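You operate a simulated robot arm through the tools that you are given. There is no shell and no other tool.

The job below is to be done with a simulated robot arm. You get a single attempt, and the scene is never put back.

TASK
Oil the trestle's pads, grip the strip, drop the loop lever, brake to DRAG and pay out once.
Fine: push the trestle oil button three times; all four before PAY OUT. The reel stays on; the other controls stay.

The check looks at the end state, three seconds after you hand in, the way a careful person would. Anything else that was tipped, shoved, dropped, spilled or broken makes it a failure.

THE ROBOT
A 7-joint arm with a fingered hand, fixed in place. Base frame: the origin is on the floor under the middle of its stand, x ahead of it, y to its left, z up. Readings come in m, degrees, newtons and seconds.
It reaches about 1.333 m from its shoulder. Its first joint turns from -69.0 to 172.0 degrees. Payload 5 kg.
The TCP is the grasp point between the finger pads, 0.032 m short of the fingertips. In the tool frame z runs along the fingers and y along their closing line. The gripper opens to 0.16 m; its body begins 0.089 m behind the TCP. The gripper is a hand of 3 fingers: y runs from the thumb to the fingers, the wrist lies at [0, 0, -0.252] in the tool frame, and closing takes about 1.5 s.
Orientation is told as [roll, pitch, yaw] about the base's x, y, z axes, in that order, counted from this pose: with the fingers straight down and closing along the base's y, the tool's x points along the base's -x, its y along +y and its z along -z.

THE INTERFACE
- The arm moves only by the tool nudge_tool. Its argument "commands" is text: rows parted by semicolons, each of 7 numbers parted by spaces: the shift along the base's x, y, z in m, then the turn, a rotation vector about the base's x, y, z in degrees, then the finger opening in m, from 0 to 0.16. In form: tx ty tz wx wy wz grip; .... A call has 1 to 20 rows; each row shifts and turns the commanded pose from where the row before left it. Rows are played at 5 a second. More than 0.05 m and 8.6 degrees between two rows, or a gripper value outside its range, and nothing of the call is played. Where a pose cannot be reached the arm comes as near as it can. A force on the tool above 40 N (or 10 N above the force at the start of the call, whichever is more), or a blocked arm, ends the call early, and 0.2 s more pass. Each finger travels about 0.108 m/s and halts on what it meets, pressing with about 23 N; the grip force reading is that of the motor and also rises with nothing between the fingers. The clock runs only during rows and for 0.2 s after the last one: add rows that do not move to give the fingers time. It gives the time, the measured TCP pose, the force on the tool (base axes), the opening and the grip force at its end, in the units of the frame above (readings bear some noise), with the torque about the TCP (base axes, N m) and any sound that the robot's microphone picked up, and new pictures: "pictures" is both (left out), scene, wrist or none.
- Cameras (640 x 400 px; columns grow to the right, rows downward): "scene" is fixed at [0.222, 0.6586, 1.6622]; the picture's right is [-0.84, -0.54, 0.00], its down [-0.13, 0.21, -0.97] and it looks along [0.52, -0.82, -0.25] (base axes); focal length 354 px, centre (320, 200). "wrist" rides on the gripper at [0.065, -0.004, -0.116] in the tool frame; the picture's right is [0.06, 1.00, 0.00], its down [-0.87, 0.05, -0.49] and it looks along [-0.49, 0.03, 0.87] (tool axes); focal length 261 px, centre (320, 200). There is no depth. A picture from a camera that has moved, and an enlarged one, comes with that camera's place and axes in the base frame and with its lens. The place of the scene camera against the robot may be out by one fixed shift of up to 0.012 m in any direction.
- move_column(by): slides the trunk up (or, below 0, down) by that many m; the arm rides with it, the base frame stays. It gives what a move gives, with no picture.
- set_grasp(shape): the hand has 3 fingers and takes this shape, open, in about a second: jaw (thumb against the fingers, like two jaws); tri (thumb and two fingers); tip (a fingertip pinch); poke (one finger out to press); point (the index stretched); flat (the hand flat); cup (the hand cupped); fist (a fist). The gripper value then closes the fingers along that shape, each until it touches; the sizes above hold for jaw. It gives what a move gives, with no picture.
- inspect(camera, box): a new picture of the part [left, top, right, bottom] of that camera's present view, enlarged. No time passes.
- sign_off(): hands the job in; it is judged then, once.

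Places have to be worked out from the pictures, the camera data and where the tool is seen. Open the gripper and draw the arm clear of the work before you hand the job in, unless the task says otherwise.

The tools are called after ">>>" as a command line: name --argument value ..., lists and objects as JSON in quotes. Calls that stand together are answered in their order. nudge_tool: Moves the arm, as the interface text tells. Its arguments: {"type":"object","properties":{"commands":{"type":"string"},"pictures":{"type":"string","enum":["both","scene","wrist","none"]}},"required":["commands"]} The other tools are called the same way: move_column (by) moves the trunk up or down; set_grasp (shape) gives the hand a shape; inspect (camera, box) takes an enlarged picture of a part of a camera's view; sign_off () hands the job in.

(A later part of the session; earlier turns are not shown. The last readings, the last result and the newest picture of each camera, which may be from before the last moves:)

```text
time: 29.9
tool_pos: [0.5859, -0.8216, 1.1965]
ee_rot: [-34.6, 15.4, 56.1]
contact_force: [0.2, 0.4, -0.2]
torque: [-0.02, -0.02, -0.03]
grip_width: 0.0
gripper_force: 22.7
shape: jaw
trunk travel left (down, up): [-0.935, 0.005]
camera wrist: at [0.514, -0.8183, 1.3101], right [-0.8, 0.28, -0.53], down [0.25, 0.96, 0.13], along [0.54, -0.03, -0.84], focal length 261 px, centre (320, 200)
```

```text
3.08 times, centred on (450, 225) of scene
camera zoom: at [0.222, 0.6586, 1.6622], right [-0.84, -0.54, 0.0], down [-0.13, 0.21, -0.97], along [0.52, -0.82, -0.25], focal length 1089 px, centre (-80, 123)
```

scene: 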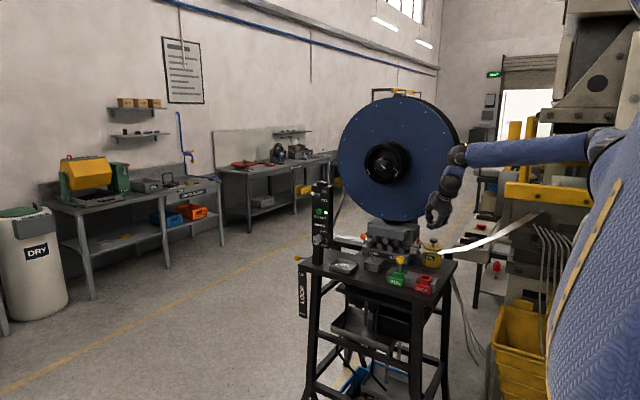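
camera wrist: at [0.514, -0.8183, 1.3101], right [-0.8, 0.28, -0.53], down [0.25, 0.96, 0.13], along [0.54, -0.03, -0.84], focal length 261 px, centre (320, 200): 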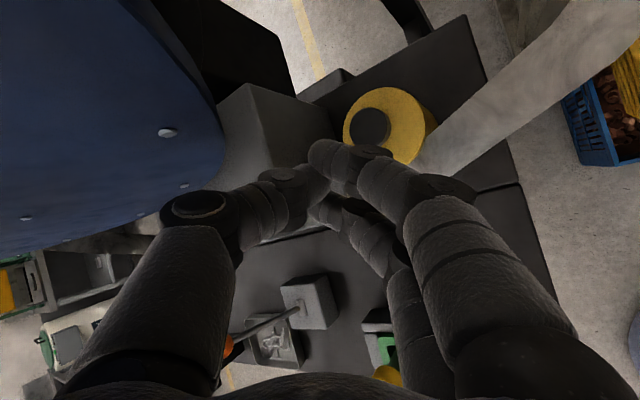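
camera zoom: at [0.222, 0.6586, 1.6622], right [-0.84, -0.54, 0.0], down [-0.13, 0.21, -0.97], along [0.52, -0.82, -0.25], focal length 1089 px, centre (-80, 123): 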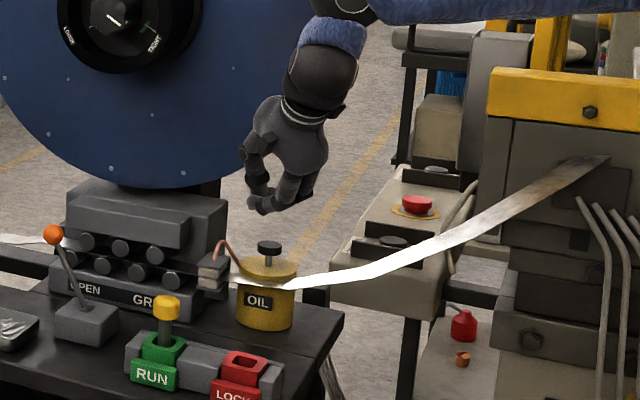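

The tips are almost above the knob. I'll move over it to about (0.574, −0.876, 1.155) and check before pressing.

>>> nudge_tool --commands "-0.004 -0.018 -0.008 0 0 0 0; -0.004 -0.018 -0.008 0 0 0 0; -0.004 -0.018 -0.008 0 0 0 0; 0 0 -0.015 0 0 0 0; 0 0 0 0 0 0 0" --pictures "both"

>>> inspect --camera "scene" --box '[400, 190, 480, 290]'

>>> inspect --camera "wrist" --box '[220, 100, 480, 260]'

```text
time: 31.1
tool_pos: [0.5742, -0.8733, 1.1602]
ee_rot: [-34.6, 15.5, 56.0]
contact_force: [0.9, 0.5, 0.6]
torque: [-0.04, -0.01, -0.02]
grip_width: 0.0
gripper_force: 23.1
shape: jaw
trunk travel left (down, up): [-0.935, 0.005]
camera wrist: at [0.5023, -0.8704, 1.273], right [-0.8, 0.28, -0.53], down [0.25, 0.96, 0.13], along [0.54, -0.03, -0.84], focal length 261 px, centre (320, 200)
```

scene: 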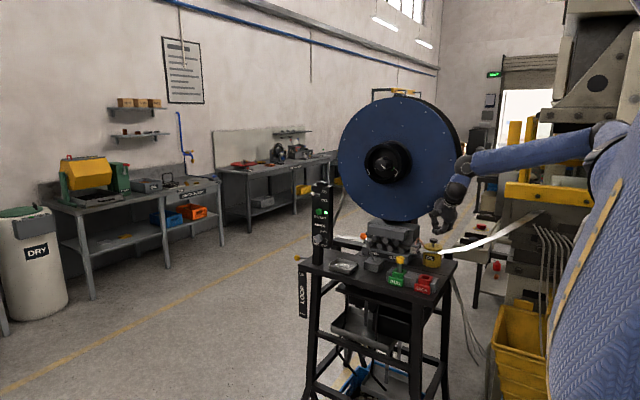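
wrist: 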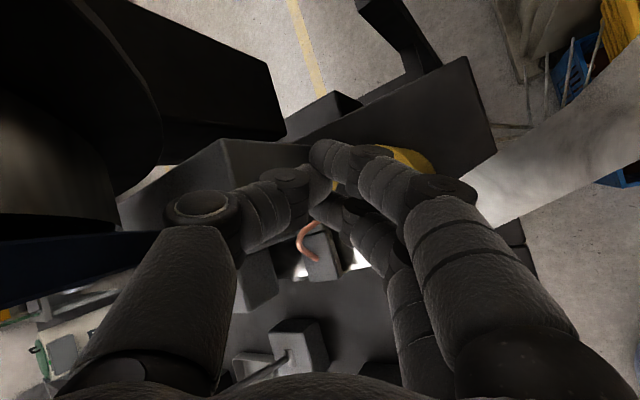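

```text
4.00 times, centred on (440, 240) of scene
camera zoom: at [0.222, 0.6586, 1.6622], right [-0.84, -0.54, 0.0], down [-0.13, 0.21, -0.97], along [0.52, -0.82, -0.25], focal length 1416 px, centre (-160, 40)
```

zoom: 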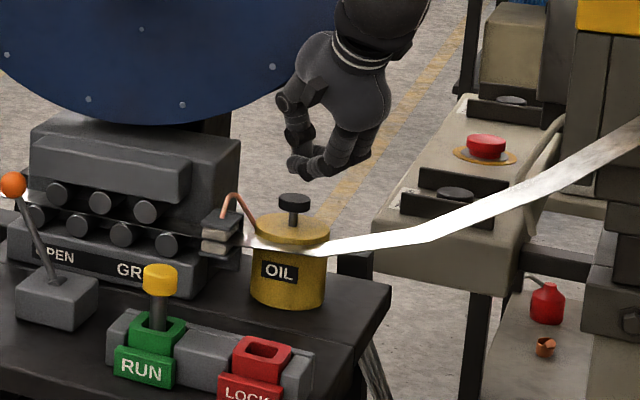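

```text
2.46 times, centred on (350, 180) of wrist
camera zoom: at [0.5023, -0.8704, 1.273], right [-0.8, 0.28, -0.53], down [0.25, 0.96, 0.13], along [0.54, -0.03, -0.84], focal length 642 px, centre (246, 249)
```

zoom: 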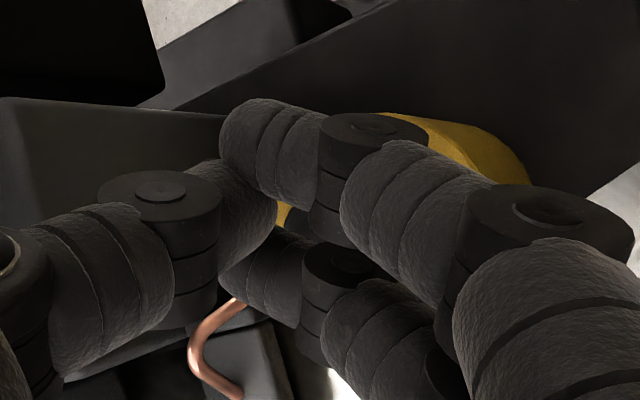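

The lower finger tip should land on the knob if I go straight down, about 2.5 cm. I'll descend in small steps and watch the force.

>>> nudge_tool --commands "0 0 -0.005 0 0 0 0; 0 0 -0.005 0 0 0 0; 0 0 -0.005 0 0 0 0; 0 0 -0.005 0 0 0 0; 0 0 0 0 0 0 0" --pictures "both"

>>> inspect --camera "scene" --box '[400, 190, 480, 290]'

>>> inspect --camera "wrist" --box '[220, 100, 480, 260]'

```text
time: 32.3
tool_pos: [0.5736, -0.8742, 1.1383]
ee_rot: [-34.5, 15.5, 56.1]
contact_force: [0.1, -0.5, -0.1]
torque: [-0.01, 0.05, -0.02]
grip_width: 0.0
gripper_force: 22.7
shape: jaw
trunk travel left (down, up): [-0.935, 0.005]
camera wrist: at [0.5018, -0.8717, 1.2516], right [-0.8, 0.28, -0.53], down [0.25, 0.96, 0.13], along [0.54, -0.03, -0.84], focal length 261 px, centre (320, 200)
```

scene: 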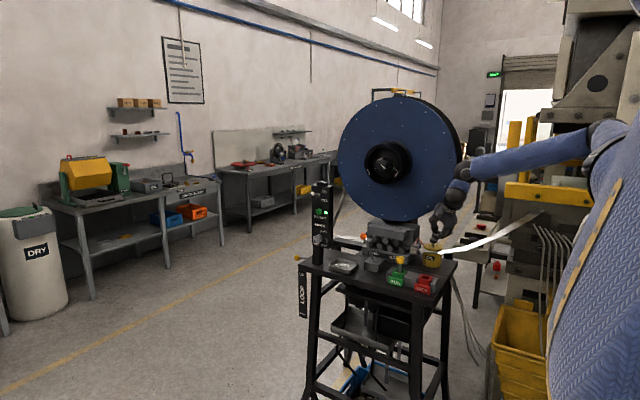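
wrist: 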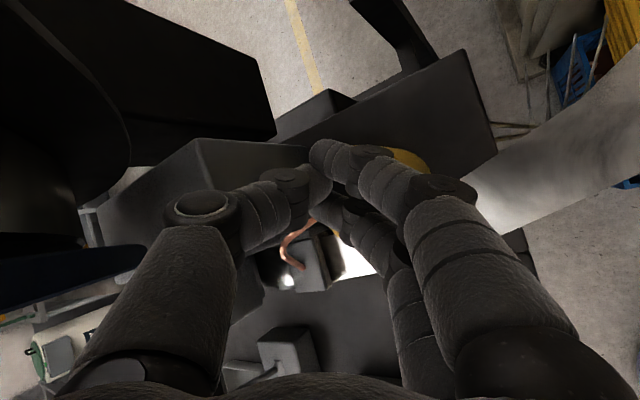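

```text
4.00 times, centred on (440, 240) of scene
camera zoom: at [0.222, 0.6586, 1.6622], right [-0.84, -0.54, 0.0], down [-0.13, 0.21, -0.97], along [0.52, -0.82, -0.25], focal length 1416 px, centre (-160, 40)
```

zoom: 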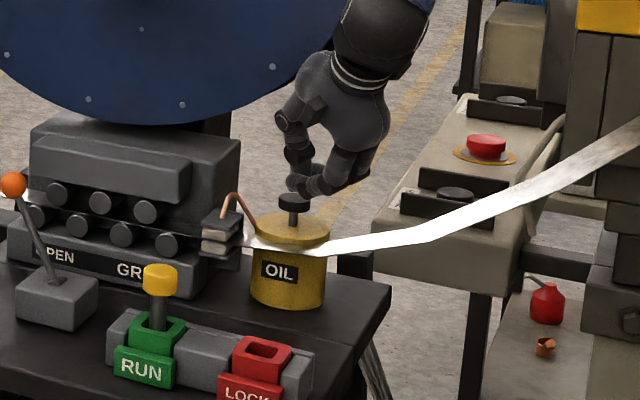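

```text
2.46 times, centred on (350, 180) of wrist
camera zoom: at [0.5018, -0.8717, 1.2516], right [-0.8, 0.28, -0.53], down [0.25, 0.96, 0.13], along [0.54, -0.03, -0.84], focal length 642 px, centre (246, 249)
```

zoom: 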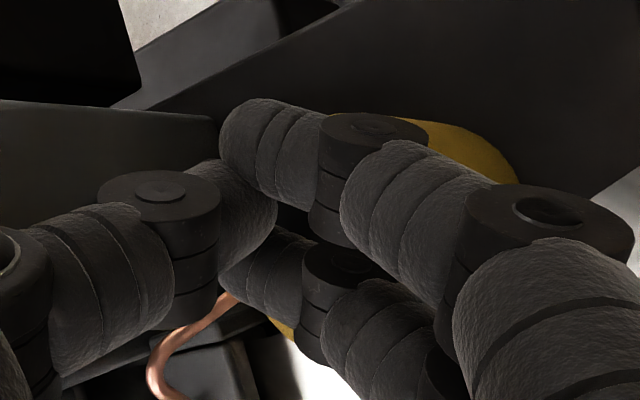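

The tips sit just above the knob, well aligned and with no force yet. I'll press down in 3 mm steps.

>>> nudge_tool --commands "0 0 -0.003 0 0 0 0; 0 0 -0.003 0 0 0 0; 0 0 -0.003 0 0 0 0" --pictures "none"

>>> inspect --camera "scene" --box '[410, 210, 460, 270]'

```text
time: 33.1
tool_pos: [0.5734, -0.8747, 1.1287]
ee_rot: [-34.6, 15.4, 56.1]
contact_force: [-0.4, 0.1, 1.8]
torque: [0.01, -0.01, 0.0]
grip_width: 0.0
gripper_force: 23.3
shape: jaw
trunk travel left (down, up): [-0.935, 0.005]
```

```text
6.67 times, centred on (435, 240) of scene
camera zoom: at [0.222, 0.6586, 1.6622], right [-0.84, -0.54, 0.0], down [-0.13, 0.21, -0.97], along [0.52, -0.82, -0.25], focal length 2359 px, centre (-447, -67)
```

zoom: 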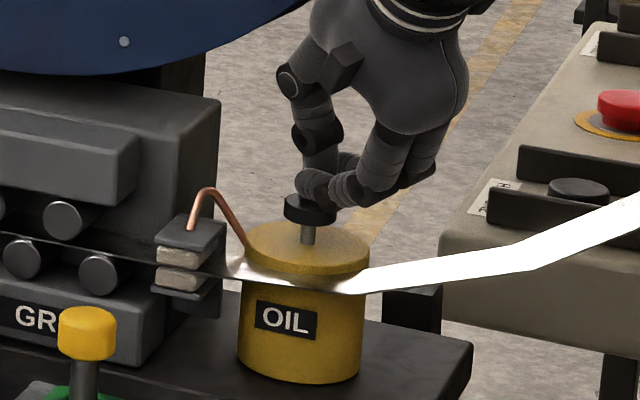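

The tips touch the knob at about 1.8 N. I'll press on in small steps and listen for a click.

>>> nudge_tool --commands "0 0 -0.003 0 0 0 0; 0 0 -0.003 0 0 0 0; 0 0 0 0 0 0 0" --pictures "none"

>>> inspect --camera "scene" --box '[410, 210, 460, 270]'

```text
time: 33.9
tool_pos: [0.5736, -0.8742, 1.1234]
ee_rot: [-34.5, 15.5, 56.1]
contact_force: [-0.1, -0.9, 2.9]
torque: [0.02, -0.08, 0.05]
grip_width: 0.0
gripper_force: 22.8
shape: jaw
trunk travel left (down, up): [-0.935, 0.005]
heard: click
```

```text
6.67 times, centred on (435, 240) of scene
camera zoom: at [0.222, 0.6586, 1.6622], right [-0.84, -0.54, 0.0], down [-0.13, 0.21, -0.97], along [0.52, -0.82, -0.25], focal length 2359 px, centre (-447, -67)
```

zoom: 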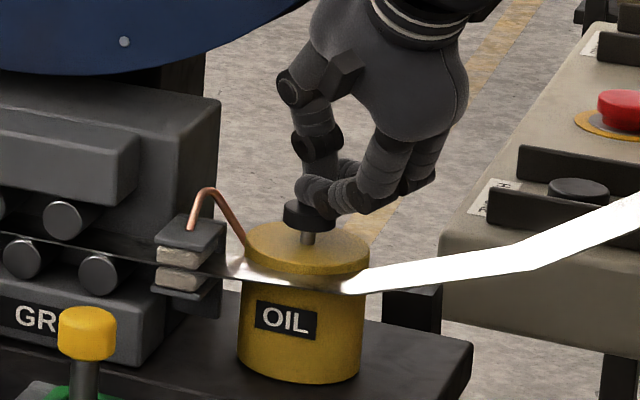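

That was a click on the first press. I'll release fully by lifting 2 cm and check whether the knob returns.

>>> nudge_tool --commands "0 0 0.006 0 0 0 0; 0 0 0.006 0 0 0 0; 0 0 0.006 0 0 0 0; 0 0 0 0 0 0 0; 0 0 0 0 0 0 0" --pictures "none"

>>> inspect --camera "scene" --box '[410, 210, 460, 270]'

```text
time: 35.1
tool_pos: [0.5743, -0.8744, 1.1402]
ee_rot: [-34.7, 15.5, 56.1]
contact_force: [0.7, 0.4, -0.2]
torque: [0.03, 0.0, -0.01]
grip_width: 0.0001
gripper_force: 22.9
shape: jaw
trunk travel left (down, up): [-0.935, 0.005]
```

```text
6.67 times, centred on (435, 240) of scene
camera zoom: at [0.222, 0.6586, 1.6622], right [-0.84, -0.54, 0.0], down [-0.13, 0.21, -0.97], along [0.52, -0.82, -0.25], focal length 2359 px, centre (-447, -67)
```

zoom: 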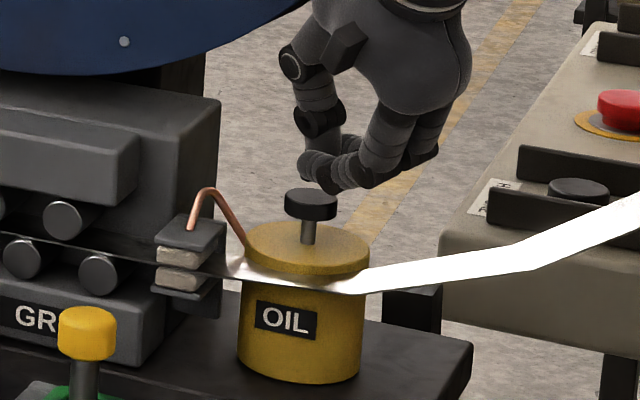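

The knob has returned to the top. I'll make the second press with the same stroke, then release.

>>> nudge_tool --commands "0 0 -0.006 0 0 0 0; 0 0 -0.006 0 0 0 0; 0 0 -0.006 0 0 0 0; 0 0 0 0 0 0 0" --pictures "none"

>>> nudge_tool --commands "0 0 0.006 0 0 0 0; 0 0 0.006 0 0 0 0; 0 0 0.006 0 0 0 0; 0 0 0 0 0 0 0; 0 0 0 0 0 0 0" --pictures "none"

>>> inspect --camera "scene" --box '[410, 210, 460, 270]'

```text
time: 36.1
tool_pos: [0.5749, -0.8755, 1.1246]
ee_rot: [-34.6, 15.5, 56.1]
contact_force: [2.1, 0.4, 2.8]
torque: [0.03, -0.08, 0.02]
grip_width: 0.0
gripper_force: 23.2
shape: jaw
trunk travel left (down, up): [-0.935, 0.005]
heard: click
```

```text
time: 37.3
tool_pos: [0.5736, -0.8755, 1.1415]
ee_rot: [-34.4, 15.5, 56.1]
contact_force: [-0.1, 0.4, -0.5]
torque: [0.0, -0.01, -0.02]
grip_width: 0.0
gripper_force: 22.6
shape: jaw
trunk travel left (down, up): [-0.935, 0.005]
```

```text
6.67 times, centred on (435, 240) of scene
camera zoom: at [0.222, 0.6586, 1.6622], right [-0.84, -0.54, 0.0], down [-0.13, 0.21, -0.97], along [0.52, -0.82, -0.25], focal length 2359 px, centre (-447, -67)
```

zoom: 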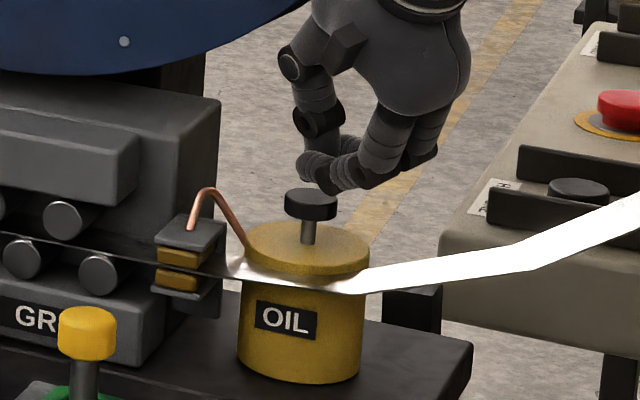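

The second click came, and the pads have turned amber. Now the third press.

>>> nudge_tool --commands "0 0 -0.006 0 0 0 0; 0 0 -0.006 0 0 0 0; 0 0 -0.006 0 0 0 0; 0 0 0 0 0 0 0" --pictures "none"

>>> nudge_tool --commands "0 0 0.006 0 0 0 0; 0 0 0.006 0 0 0 0; 0 0 0.006 0 0 0 0; 0 0 0 0 0 0 0; 0 0 0 0 0 0 0" --pictures "none"

>>> inspect --camera "scene" --box '[410, 210, 460, 270]'

```text
time: 38.3
tool_pos: [0.5743, -0.8745, 1.1231]
ee_rot: [-34.6, 15.4, 56.1]
contact_force: [-0.5, -1.1, 3.7]
torque: [-0.04, -0.03, -0.03]
grip_width: 0.0
gripper_force: 23.1
shape: jaw
trunk travel left (down, up): [-0.935, 0.005]
heard: click
```

```text
time: 39.5
tool_pos: [0.5742, -0.8747, 1.1415]
ee_rot: [-34.5, 15.6, 56.1]
contact_force: [-0.1, 0.3, -0.1]
torque: [0.0, 0.04, 0.0]
grip_width: 0.0002
gripper_force: 23.3
shape: jaw
trunk travel left (down, up): [-0.935, 0.005]
```

```text
6.67 times, centred on (435, 240) of scene
camera zoom: at [0.222, 0.6586, 1.6622], right [-0.84, -0.54, 0.0], down [-0.13, 0.21, -0.97], along [0.52, -0.82, -0.25], focal length 2359 px, centre (-447, -67)
```

zoom: 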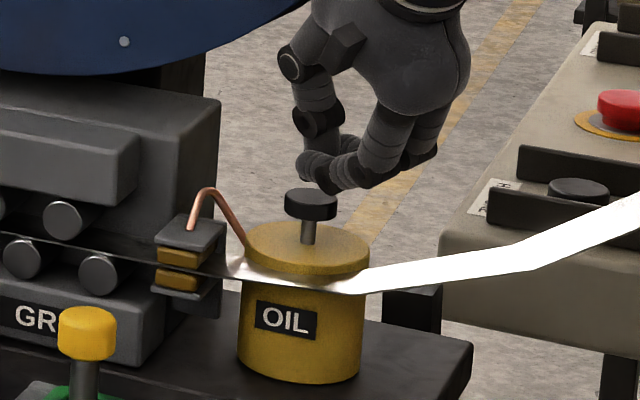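

Three clicks in all, and the pads are amber. Next I'll retreat from the pot by +y and up, then stand the tool up to vertical over the front of the table.

>>> nudge_tool --commands "0 0.01 0.02 0 0 0 0; 0 0.03 0.02 0 0 0 0; 0 0.03 0.02 0 0 0 0; 0 0.03 0.02 0 0 0 0; 0.01 0.03 0.01 0 0 0 0; 0.02 0.01 0.01 6.5 4.5 0 0; 0.03 0 0.01 6.5 4.5 0 0; 0.03 0 0 6.5 4.5 0 0; 0.03 0 0 6.5 4.5 0 0; 0 0 0 0 0 0 0" --pictures "both"

```text
time: 41.4
tool_pos: [0.7161, -0.742, 1.4712]
ee_rot: [-31.8, -2.8, 58.9]
contact_force: [-7.5, 10.1, 4.7]
torque: [0.16, 0.18, -0.12]
grip_width: 0.0002
gripper_force: 23.1
shape: jaw
out of reach, approached as far as the arm can: row 6
trunk travel left (down, up): [-0.935, 0.005]
stopped in row 9: the force on the tool passed its limit at 65 N (the readings are from after the stop); the commanded pose is now the measured one
camera wrist: at [0.6302, -0.7733, 1.5697], right [-0.74, 0.41, -0.53], down [0.18, 0.89, 0.43], along [0.64, 0.23, -0.73], focal length 261 px, centre (320, 200)
```

scene: 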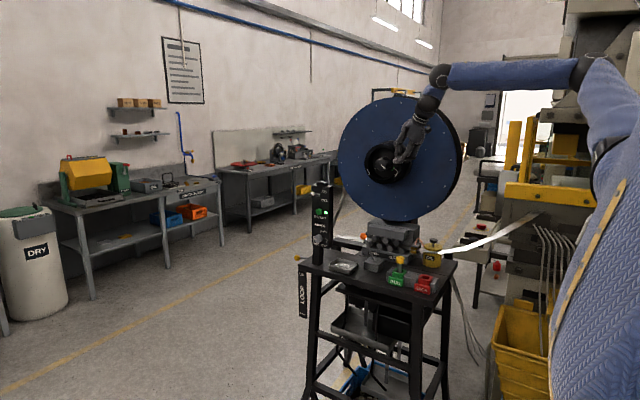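
wrist: 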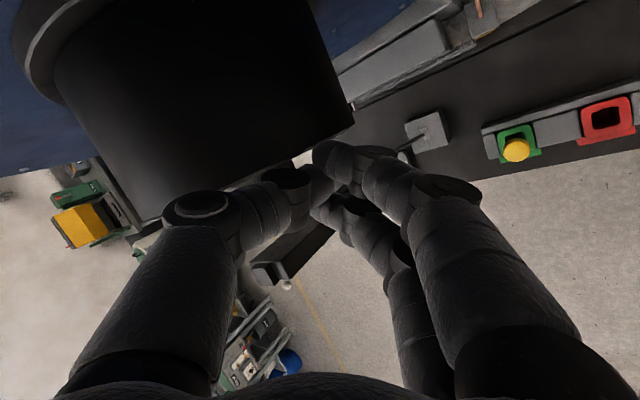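

The arm swung up when it hit a limit and bumped something, probably the reel hub, at 65 N. I'll back straight away along the contact direction (+y, −x) and then inspect the hub.

>>> nudge_tool --commands "-0.004 0.008 0.002 0 0 0 0; -0.004 0.01 0.002 0 0 0 0; -0.004 0.015 0 0 0 0 0; 0 0.02 0 0 0 0 0; 0 0.02 0 0 0 0 0; 0 0.02 0 0 0 0 0; 0 0 0 0 0 0 0" --pictures "both"

>>> inspect --camera "scene" --box '[330, 90, 470, 230]'

>>> inspect --camera "scene" --box '[290, 180, 460, 300]'

```text
time: 43.0
tool_pos: [0.7071, -0.6523, 1.4718]
ee_rot: [-31.8, -2.7, 58.8]
contact_force: [-0.3, -0.8, 0.1]
torque: [0.02, -0.01, 0.01]
grip_width: 0.0
gripper_force: 23.2
shape: jaw
trunk travel left (down, up): [-0.935, 0.005]
camera wrist: at [0.622, -0.6834, 1.5706], right [-0.75, 0.41, -0.53], down [0.18, 0.88, 0.43], along [0.64, 0.23, -0.73], focal length 261 px, centre (320, 200)
```

scene: 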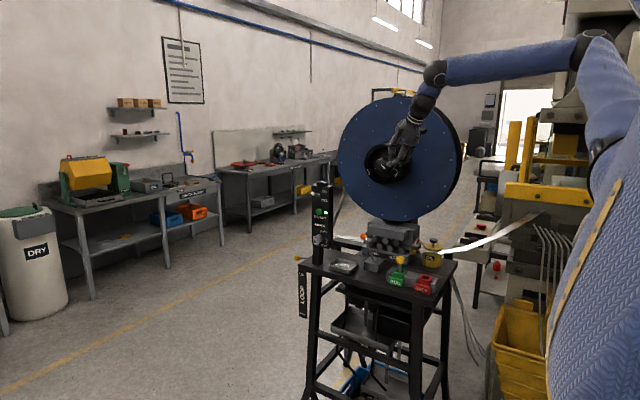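
wrist: 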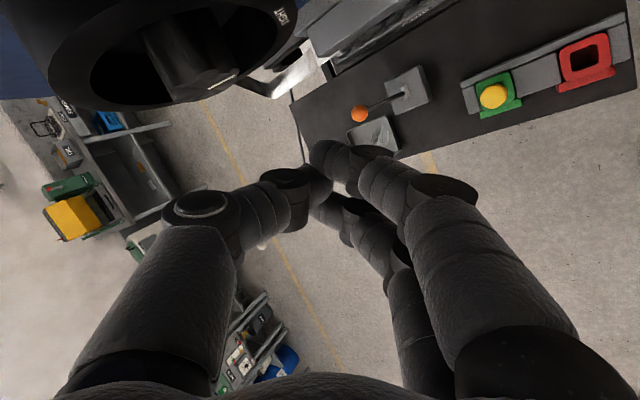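

```text
2.86 times, centred on (400, 160) of scene
camera zoom: at [0.222, 0.6586, 1.6622], right [-0.84, -0.54, 0.0], down [-0.13, 0.21, -0.97], along [0.52, -0.82, -0.25], focal length 1011 px, centre (91, 314)
```

zoom: 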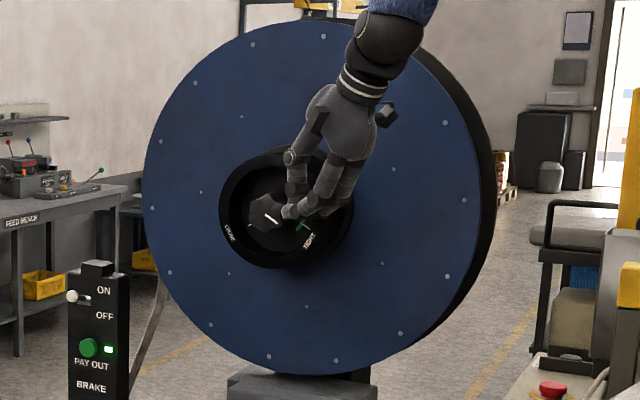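

```text
3.33 times, centred on (375, 240) of scene
camera zoom: at [0.222, 0.6586, 1.6622], right [-0.84, -0.54, 0.0], down [-0.13, 0.21, -0.97], along [0.52, -0.82, -0.25], focal length 1180 px, centre (137, 67)
```

zoom: 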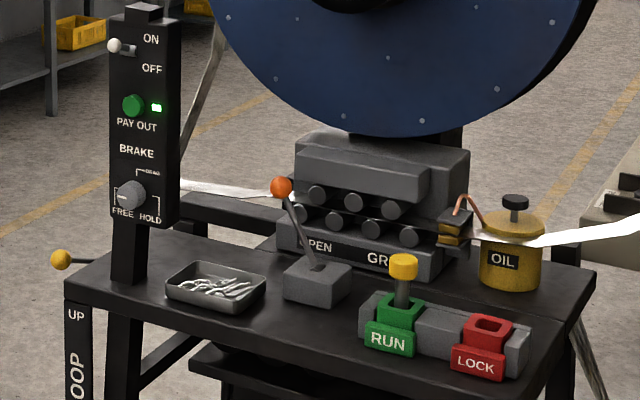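

The reel bolts and hub mark look unmoved, and everything else on the table is as before. I'll move well clear in +y and then descend in a short, careful call.

>>> nudge_tool --commands "0 0.03 0 0 0 0 0; 0 0.03 -0.01 0 0 0 0; 0 0.03 -0.02 0 0 0 0; 0 0.01 -0.03 0 0 0 0; 0 0 -0.03 0 0 0 0; 0 0 0 0 0 0 0" --pictures "both"

>>> inspect --camera "scene" --box '[400, 160, 500, 290]'

```text
time: 44.4
tool_pos: [0.7079, -0.5512, 1.383]
ee_rot: [-31.5, -2.7, 58.9]
contact_force: [-0.4, -0.1, 0.5]
torque: [-0.01, 0.01, 0.02]
grip_width: 0.0
gripper_force: 23.0
shape: jaw
trunk travel left (down, up): [-0.935, 0.005]
camera wrist: at [0.6229, -0.582, 1.4809], right [-0.75, 0.41, -0.53], down [0.18, 0.88, 0.43], along [0.64, 0.23, -0.73], focal length 261 px, centre (320, 200)
```

scene: 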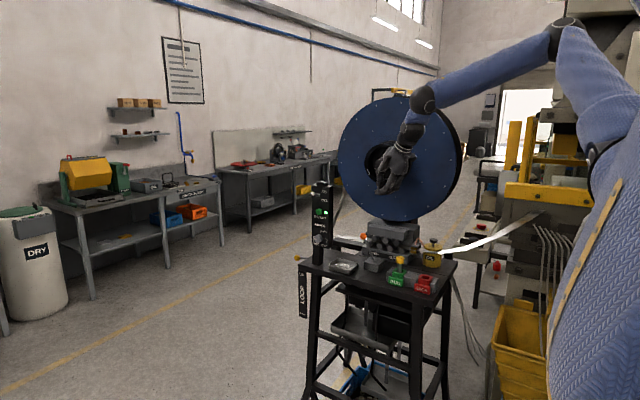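
wrist: 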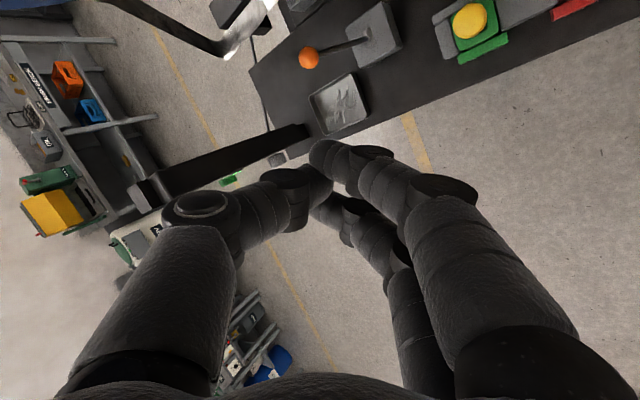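

```text
3.08 times, centred on (450, 225) of scene
camera zoom: at [0.222, 0.6586, 1.6622], right [-0.84, -0.54, 0.0], down [-0.13, 0.21, -0.97], along [0.52, -0.82, -0.25], focal length 1089 px, centre (-80, 123)
```

zoom: 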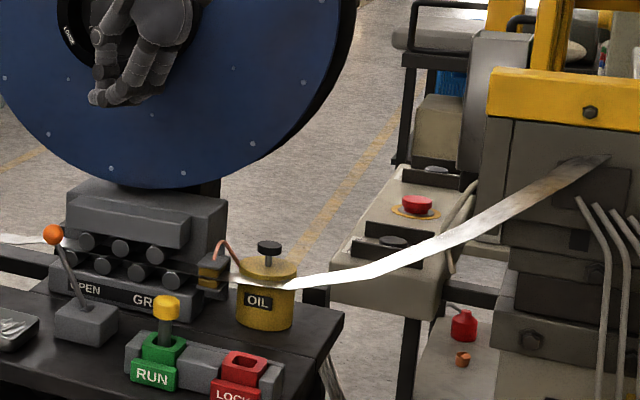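

All reachable here and everything looks intact. I'll now reorient so the hand leans back toward +y (away from the reel hub), still in this open space.

>>> nudge_tool --commands "0 0 -0.02 -2.6 6.8 -3.3 0; 0 0 -0.02 -2.6 6.8 -3.3 0; 0 0 -0.02 -2.6 6.8 -3.3 0; 0 0 0 0 0 0 0" --pictures "both"

```text
time: 45.4
tool_pos: [0.7063, -0.5518, 1.3226]
ee_rot: [-19.6, 15.6, 50.0]
contact_force: [0.0, -0.1, -0.7]
torque: [0.02, -0.05, 0.02]
grip_width: 0.0
gripper_force: 23.4
shape: jaw
trunk travel left (down, up): [-0.935, 0.005]
camera wrist: at [0.6585, -0.5561, 1.4476], right [-0.82, 0.49, -0.31], down [0.45, 0.87, 0.2], along [0.36, 0.02, -0.93], focal length 261 px, centre (320, 200)
```

scene: 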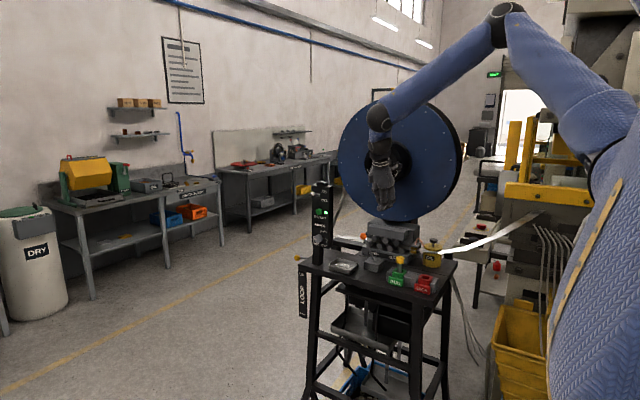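
wrist: 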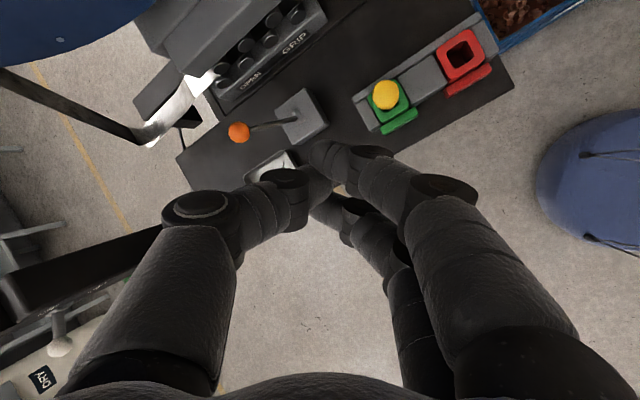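

The reach is good in this posture, and the ball checks out at (0.836, −0.684, 1.131). I'll move to a hover on the +x side of the lever, ahead of the post.

>>> nudge_tool --commands "0.03 -0.008 -0.007 0 0 0 0; 0.03 -0.008 -0.007 0 0 0 0; 0.03 -0.008 -0.007 0 0 0 0; 0.03 -0.008 -0.007 0 0 0 0; 0.03 -0.008 -0.007 0 0 0 0; 0.027 -0.008 -0.007 0 0 0 0; 0 0 0 0 0 0 0" --pictures "both"

>>> inspect --camera "scene" --box '[290, 160, 420, 290]'

```text
time: 47.0
tool_pos: [0.8844, -0.6007, 1.28]
ee_rot: [-19.6, 15.6, 50.2]
contact_force: [-1.1, -0.4, -0.3]
torque: [0.0, -0.03, -0.01]
grip_width: 0.0
gripper_force: 23.0
shape: jaw
trunk travel left (down, up): [-0.935, 0.005]
camera wrist: at [0.8364, -0.6055, 1.4056], right [-0.82, 0.49, -0.31], down [0.45, 0.87, 0.2], along [0.36, 0.02, -0.93], focal length 261 px, centre (320, 200)
```

scene: 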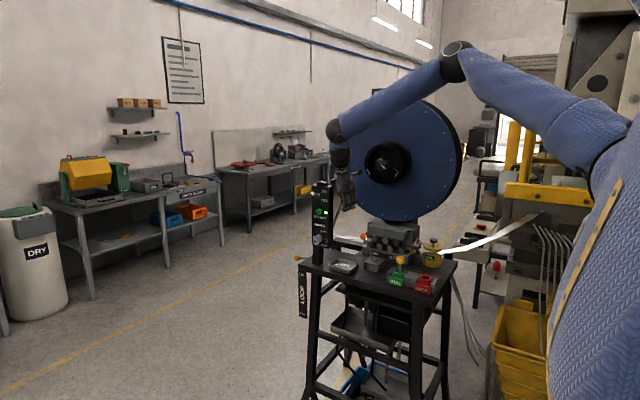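
wrist: 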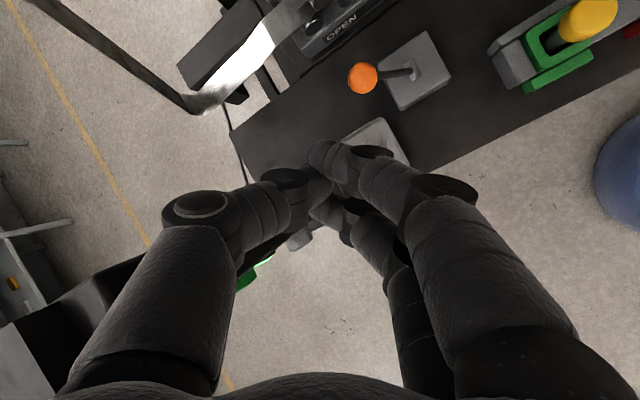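

```text
3.08 times, centred on (355, 225) of scene
camera zoom: at [0.222, 0.6586, 1.6622], right [-0.84, -0.54, 0.0], down [-0.13, 0.21, -0.97], along [0.52, -0.82, -0.25], focal length 1089 px, centre (212, 123)
```

zoom: 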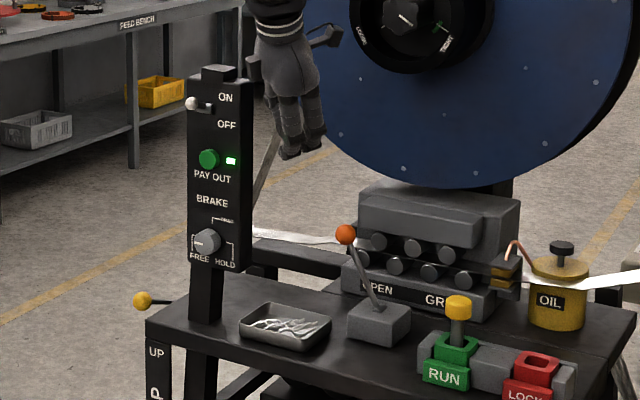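

The post's near edge (x≈0.95) is tight against the thumb if I push from the outside. Instead I'll straddle the ball with the jaws open about 8 cm and drag it toward −x, so I'll move back, open, and centre over the ball.

>>> nudge_tool --commands "-0.025 0 0 0 0 0 0; -0.026 0 0 0 0 0 0; 0 0 0 0 0 0 0.08; 0 0 0 0 0 0 0.08; 0 0 0 0 0 0 0.08; 0 0 0 0 0 0 0.08; 0 0 0 0 0 0 0.08; 0 0 0 0 0 0 0.08; 0 -0.02 -0.01 0 0 0 0.08; 0 -0.02 -0.01 0 0 0 0.08; 0 -0.02 -0.01 0 0 0 0.08; 0 -0.02 -0.01 0 0 0 0.08; 0 0 0 0 0 0 0.08" --pictures "both"

>>> inspect --camera "scene" --box '[310, 160, 420, 280]'

```text
time: 49.8
tool_pos: [0.8334, -0.6815, 1.2403]
ee_rot: [-19.5, 15.6, 50.1]
contact_force: [0.1, 1.0, 0.0]
torque: [-0.01, 0.01, 0.01]
grip_width: 0.0759
gripper_force: 0.0
shape: jaw
trunk travel left (down, up): [-0.935, 0.005]
camera wrist: at [0.7856, -0.6845, 1.3659], right [-0.82, 0.49, -0.31], down [0.45, 0.87, 0.19], along [0.36, 0.02, -0.93], focal length 261 px, centre (320, 200)
```

scene: 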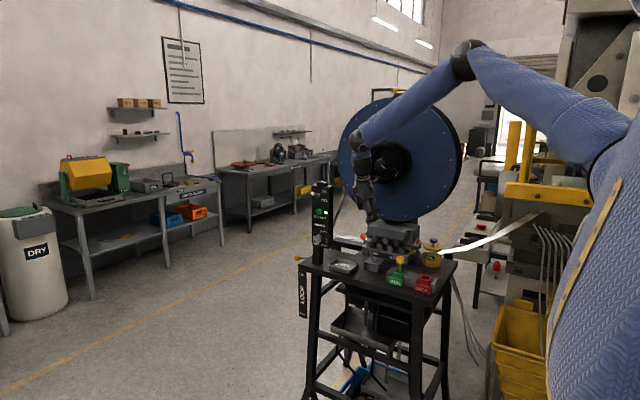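
wrist: 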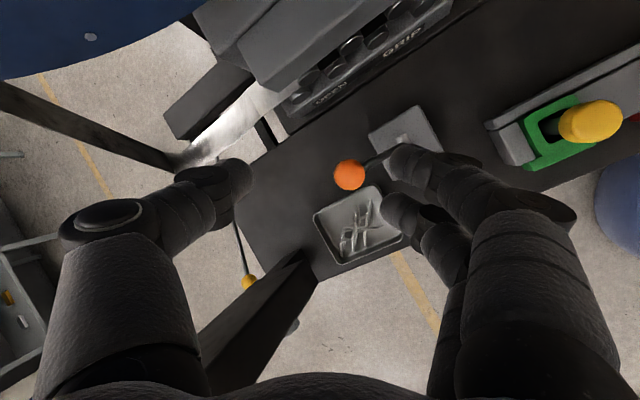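

```text
3.33 times, centred on (365, 220) of scene
camera zoom: at [0.222, 0.6586, 1.6622], right [-0.84, -0.54, 0.0], down [-0.13, 0.21, -0.97], along [0.52, -0.82, -0.25], focal length 1180 px, centre (170, 133)
```

zoom: 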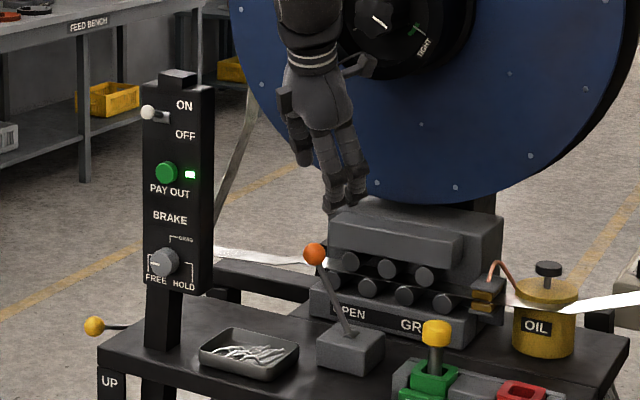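

The ball lies between the thumb and the fingers in the view. I'll descend half the way and check clearance to the clamp.

>>> nudge_tool --commands "0 0 -0.015 0 0 0 0.08; 0 0 -0.015 0 0 0 0.08; 0 0 -0.015 0 0 0 0.08; 0 0 -0.015 0 0 0 0.08; 0 0 0 0 0 0 0.08" --pictures "wrist"

>>> inspect --camera "scene" --box '[340, 190, 410, 270]'

```text
time: 51.0
tool_pos: [0.8315, -0.6811, 1.18]
ee_rot: [-19.7, 15.6, 50.1]
contact_force: [1.1, -0.8, -0.2]
torque: [0.01, -0.06, -0.03]
grip_width: 0.076
gripper_force: 0.0
shape: jaw
trunk travel left (down, up): [-0.935, 0.005]
camera wrist: at [0.7845, -0.6855, 1.305], right [-0.82, 0.49, -0.31], down [0.45, 0.87, 0.2], along [0.36, 0.02, -0.93], focal length 261 px, centre (320, 200)
```

wrist: 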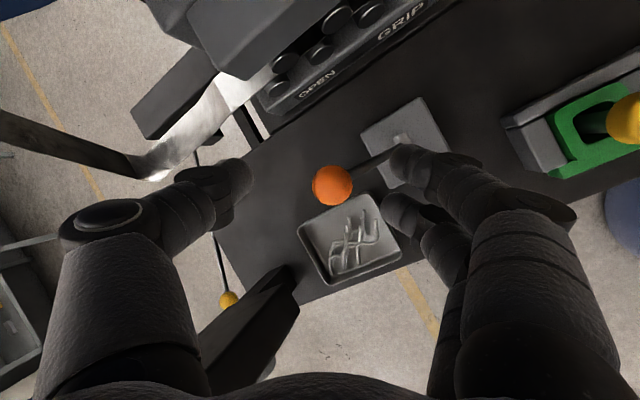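

```text
5.00 times, centred on (375, 230) of scene
camera zoom: at [0.222, 0.6586, 1.6622], right [-0.84, -0.54, 0.0], down [-0.13, 0.21, -0.97], along [0.52, -0.82, -0.25], focal length 1769 px, centre (45, 50)
```

zoom: 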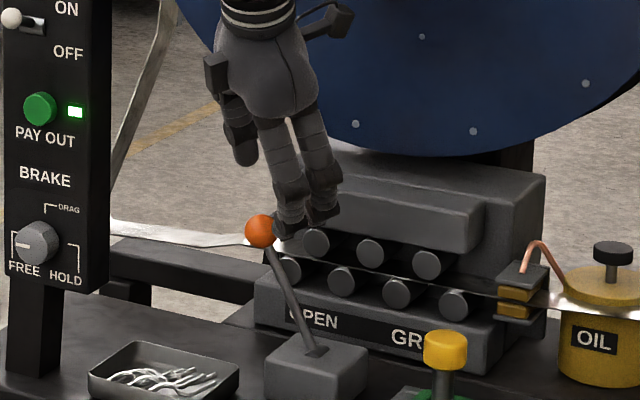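

The ball stays centred between the thumb and the fingers. I'll lower the remaining 5.5 cm so the jaws straddle it.

>>> nudge_tool --commands "0 0 -0.014 0 0 0 0.08; 0 0 -0.014 0 0 0 0.08; 0 0 -0.013 0 0 0 0.08; 0 0 -0.013 0 0 0 0.08; 0 0 0 0 0 0 0.08" --pictures "wrist"

>>> inspect --camera "scene" --box '[340, 190, 410, 270]'

```text
time: 52.2
tool_pos: [0.8319, -0.6805, 1.126]
ee_rot: [-19.6, 15.5, 50.1]
contact_force: [0.2, -0.8, 0.5]
torque: [0.01, 0.02, 0.0]
grip_width: 0.0757
gripper_force: 0.0
shape: jaw
trunk travel left (down, up): [-0.935, 0.005]
camera wrist: at [0.784, -0.6849, 1.2513], right [-0.82, 0.49, -0.31], down [0.45, 0.87, 0.2], along [0.36, 0.02, -0.93], focal length 261 px, centre (320, 200)
```

wrist: 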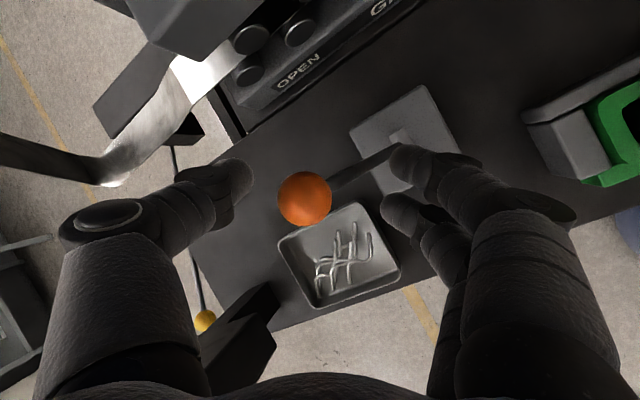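

```text
5.00 times, centred on (375, 230) of scene
camera zoom: at [0.222, 0.6586, 1.6622], right [-0.84, -0.54, 0.0], down [-0.13, 0.21, -0.97], along [0.52, -0.82, -0.25], focal length 1769 px, centre (45, 50)
```

zoom: 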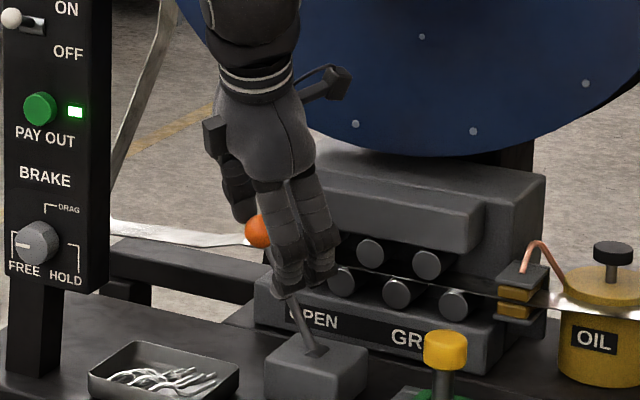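

The jaws straddle the ball. To keep the front fingers clear of the RUN pin I'll narrow to about 4.8 cm, then start dragging toward −x.

>>> nudge_tool --commands "0 0 0 0 0 0 0.05; 0 0 0 0 0 0 0.05; 0 0 0 0 0 0 0.05; -0.01 0 0 0 0 0 0.05; -0.01 0 0 0 0 0 0.05; -0.01 0 0.002 0 0 0 0.05; -0.01 0 0.002 0 0 0 0.05; -0.01 0 0.002 0 0 0 0.05; 0 0 0 0 0 0 0.05" --pictures "wrist"

>>> inspect --camera "scene" --box '[340, 190, 410, 270]'

```text
time: 54.2
tool_pos: [0.7814, -0.6809, 1.1319]
ee_rot: [-19.6, 15.5, 50.3]
contact_force: [0.9, -4.4, 3.4]
torque: [-0.06, -0.11, -0.13]
grip_width: 0.0502
gripper_force: 0.1
shape: jaw
trunk travel left (down, up): [-0.935, 0.005]
camera wrist: at [0.7352, -0.6854, 1.257], right [-0.82, 0.49, -0.31], down [0.45, 0.87, 0.19], along [0.36, 0.02, -0.93], focal length 261 px, centre (320, 200)
```

wrist: 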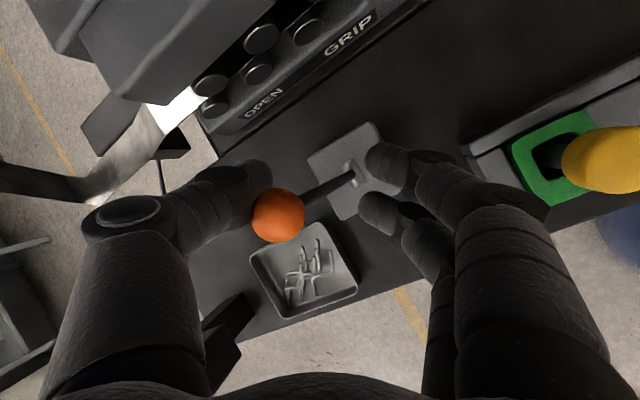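

```text
5.00 times, centred on (375, 230) of scene
camera zoom: at [0.222, 0.6586, 1.6622], right [-0.84, -0.54, 0.0], down [-0.13, 0.21, -0.97], along [0.52, -0.82, -0.25], focal length 1769 px, centre (45, 50)
```

zoom: 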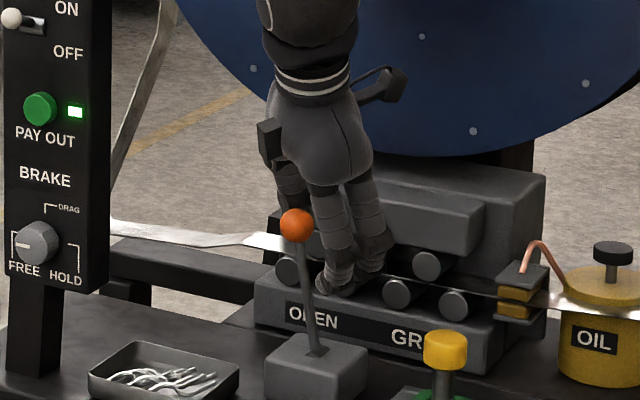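

The lever is following; the ball is at about x 0.805 but sits toward the edge of the thumb. I'll ease back a little, shift +y to centre the thumb on it, then keep dragging.

>>> nudge_tool --commands "0.006 0 0 0 0 0 0.05; 0 0.008 0 0 0 0 0.05; 0 0.008 0 0 0 0 0.05; -0.008 0 0 0 0 0 0.05; -0.01 0 0 0 0 0 0.05; -0.01 0 0 0 0 0 0.05; 0 0 0 0 0 0 0.05" --pictures "wrist"

>>> inspect --camera "scene" --box '[340, 190, 410, 270]'

```text
time: 55.3
tool_pos: [0.7788, -0.6704, 1.1313]
ee_rot: [-19.7, 16.0, 49.7]
contact_force: [-0.3, -36.9, -0.5]
torque: [0.18, 0.08, -1.55]
grip_width: 0.0688
gripper_force: 0.0
shape: jaw
trunk travel left (down, up): [-0.935, 0.005]
stopped in row 5: the force on the tool passed its limit at 41 N (the readings are from after the stop); the commanded pose is now the measured one
camera wrist: at [0.7296, -0.6738, 1.2563], right [-0.82, 0.49, -0.31], down [0.45, 0.87, 0.19], along [0.36, 0.01, -0.93], focal length 261 px, centre (320, 200)
```

wrist: 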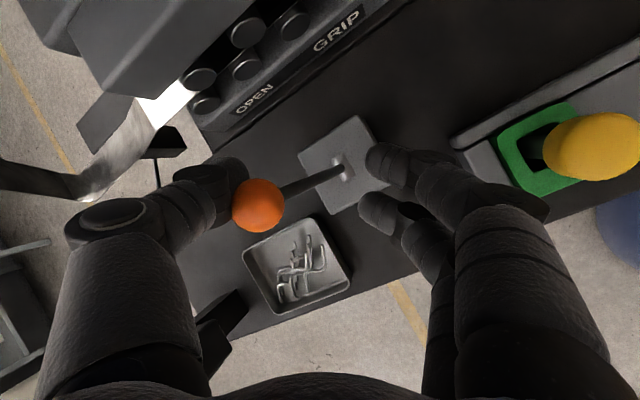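

```text
5.00 times, centred on (375, 230) of scene
camera zoom: at [0.222, 0.6586, 1.6622], right [-0.84, -0.54, 0.0], down [-0.13, 0.21, -0.97], along [0.52, -0.82, -0.25], focal length 1769 px, centre (45, 50)
```

zoom: 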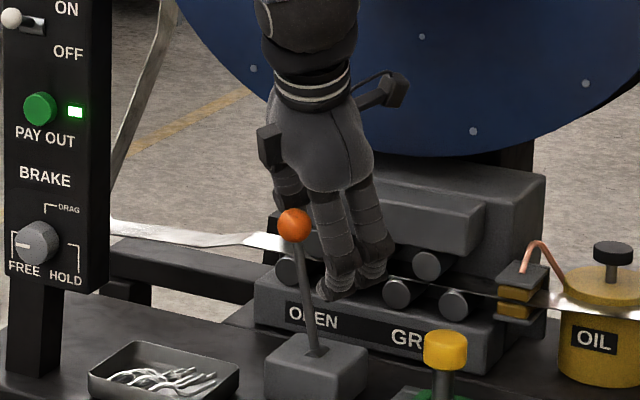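

The thumb is bearing on the ball's −y side and cannot push it that way. I'll relieve the load, open, and lift clear; then I'll turn the hand so its closing line runs along x before trying again.

>>> nudge_tool --commands "0 -0.008 0 0 0 0 0.08; 0.005 -0.004 0 0 0 0 0.08; 0 0 0 0 0 0 0.08; 0 0 0.015 0 0 0 0.08; 0 0 0.02 0 0 0 0.08; 0 0 0.02 0 0 0 0.08; 0 0 0.02 0 0 0 0.08; 0 0 0.02 0 0 0 0.08; 0 0 0 0 0 0 0.08" --pictures "both"

>>> inspect --camera "scene" --box '[340, 190, 410, 270]'

```text
time: 57.3
tool_pos: [0.7841, -0.6774, 1.2275]
ee_rot: [-19.6, 15.8, 50.1]
contact_force: [-0.9, 0.4, 0.7]
torque: [-0.01, -0.02, -0.02]
grip_width: 0.0762
gripper_force: 0.1
shape: jaw
trunk travel left (down, up): [-0.935, 0.005]
camera wrist: at [0.7364, -0.6813, 1.3531], right [-0.82, 0.49, -0.31], down [0.45, 0.87, 0.19], along [0.36, 0.02, -0.93], focal length 261 px, centre (320, 200)
```

scene: 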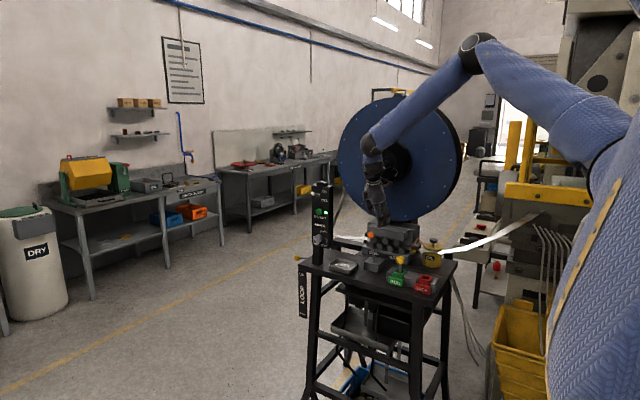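
wrist: 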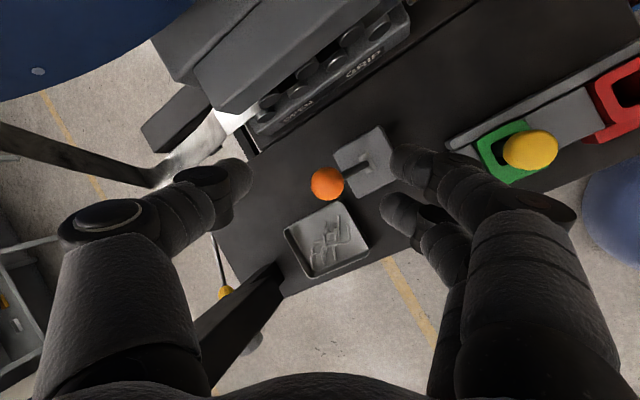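

```text
5.00 times, centred on (375, 230) of scene
camera zoom: at [0.222, 0.6586, 1.6622], right [-0.84, -0.54, 0.0], down [-0.13, 0.21, -0.97], along [0.52, -0.82, -0.25], focal length 1769 px, centre (45, 50)
```

zoom: 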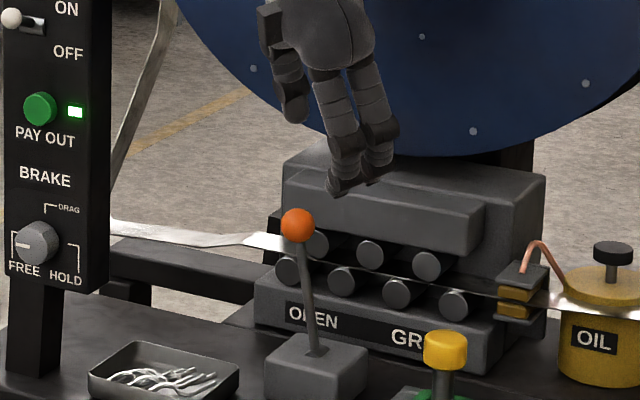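

The lever stays where I left it, with the ball at about (0.806, −0.686, 1.14). I'll raise slightly and turn the hand about its own axis in two steps, checking for reach flags.

>>> nudge_tool --commands "0 0 0.02 0 0 0 0.08; 0 0 0 -0.7 3.3 7.2 0.08; 0 0 0 -0.7 3.3 7.2 0.08; 0 0 0 0 0 0 0.08" --pictures "none"

```text
time: 58.3
tool_pos: [0.7832, -0.6774, 1.2479]
ee_rot: [-14.7, 20.4, 66.1]
contact_force: [-0.6, 0.4, -0.5]
torque: [0.0, -0.04, 0.0]
grip_width: 0.076
gripper_force: 0.1
shape: jaw
trunk travel left (down, up): [-0.935, 0.005]
```

No flags, so I'll turn another 16° the same way and look.

>>> nudge_tool --commands "0 0 0 -0.7 3.3 7.2 0.08; 0 0 0 -0.7 3.3 7.2 0.08; 0.02 -0.005 0 0 0 0 0.08; 0 0 0 0 0 0 0.08" --pictures "wrist"

>>> inspect --camera "scene" --box '[340, 150, 430, 270]'

```text
time: 59.3
tool_pos: [0.8026, -0.6814, 1.2483]
ee_rot: [-8.1, 23.5, 82.9]
contact_force: [-0.7, -0.1, 0.2]
torque: [0.01, -0.04, -0.01]
grip_width: 0.076
gripper_force: 0.1
shape: jaw
trunk travel left (down, up): [-0.935, 0.005]
camera wrist: at [0.7888, -0.6954, 1.3813], right [-0.99, 0.01, -0.11], down [0.0, 1.0, 0.09], along [0.11, 0.09, -0.99], focal length 261 px, centre (320, 200)
```

wrist: 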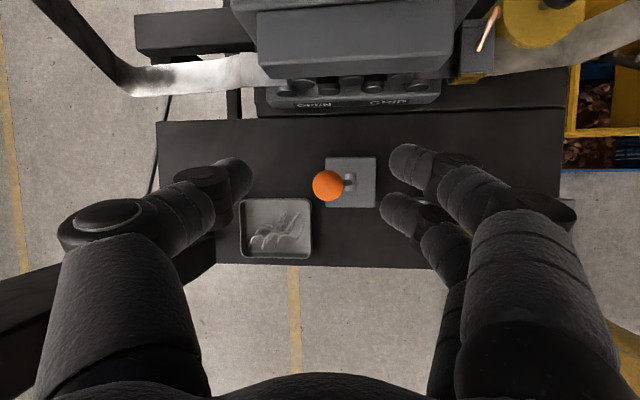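

```text
3.33 times, centred on (385, 210) of scene
camera zoom: at [0.222, 0.6586, 1.6622], right [-0.84, -0.54, 0.0], down [-0.13, 0.21, -0.97], along [0.52, -0.82, -0.25], focal length 1180 px, centre (103, 167)
```

zoom: 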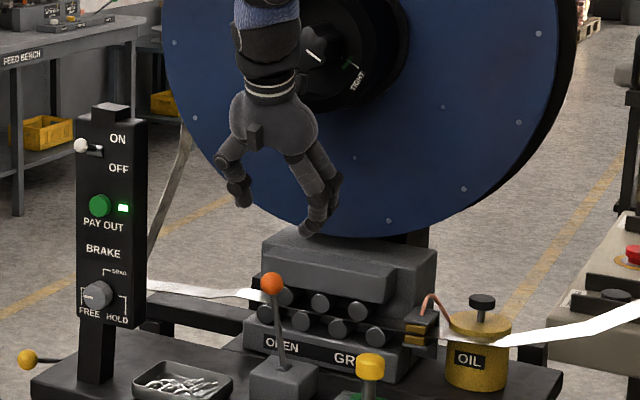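

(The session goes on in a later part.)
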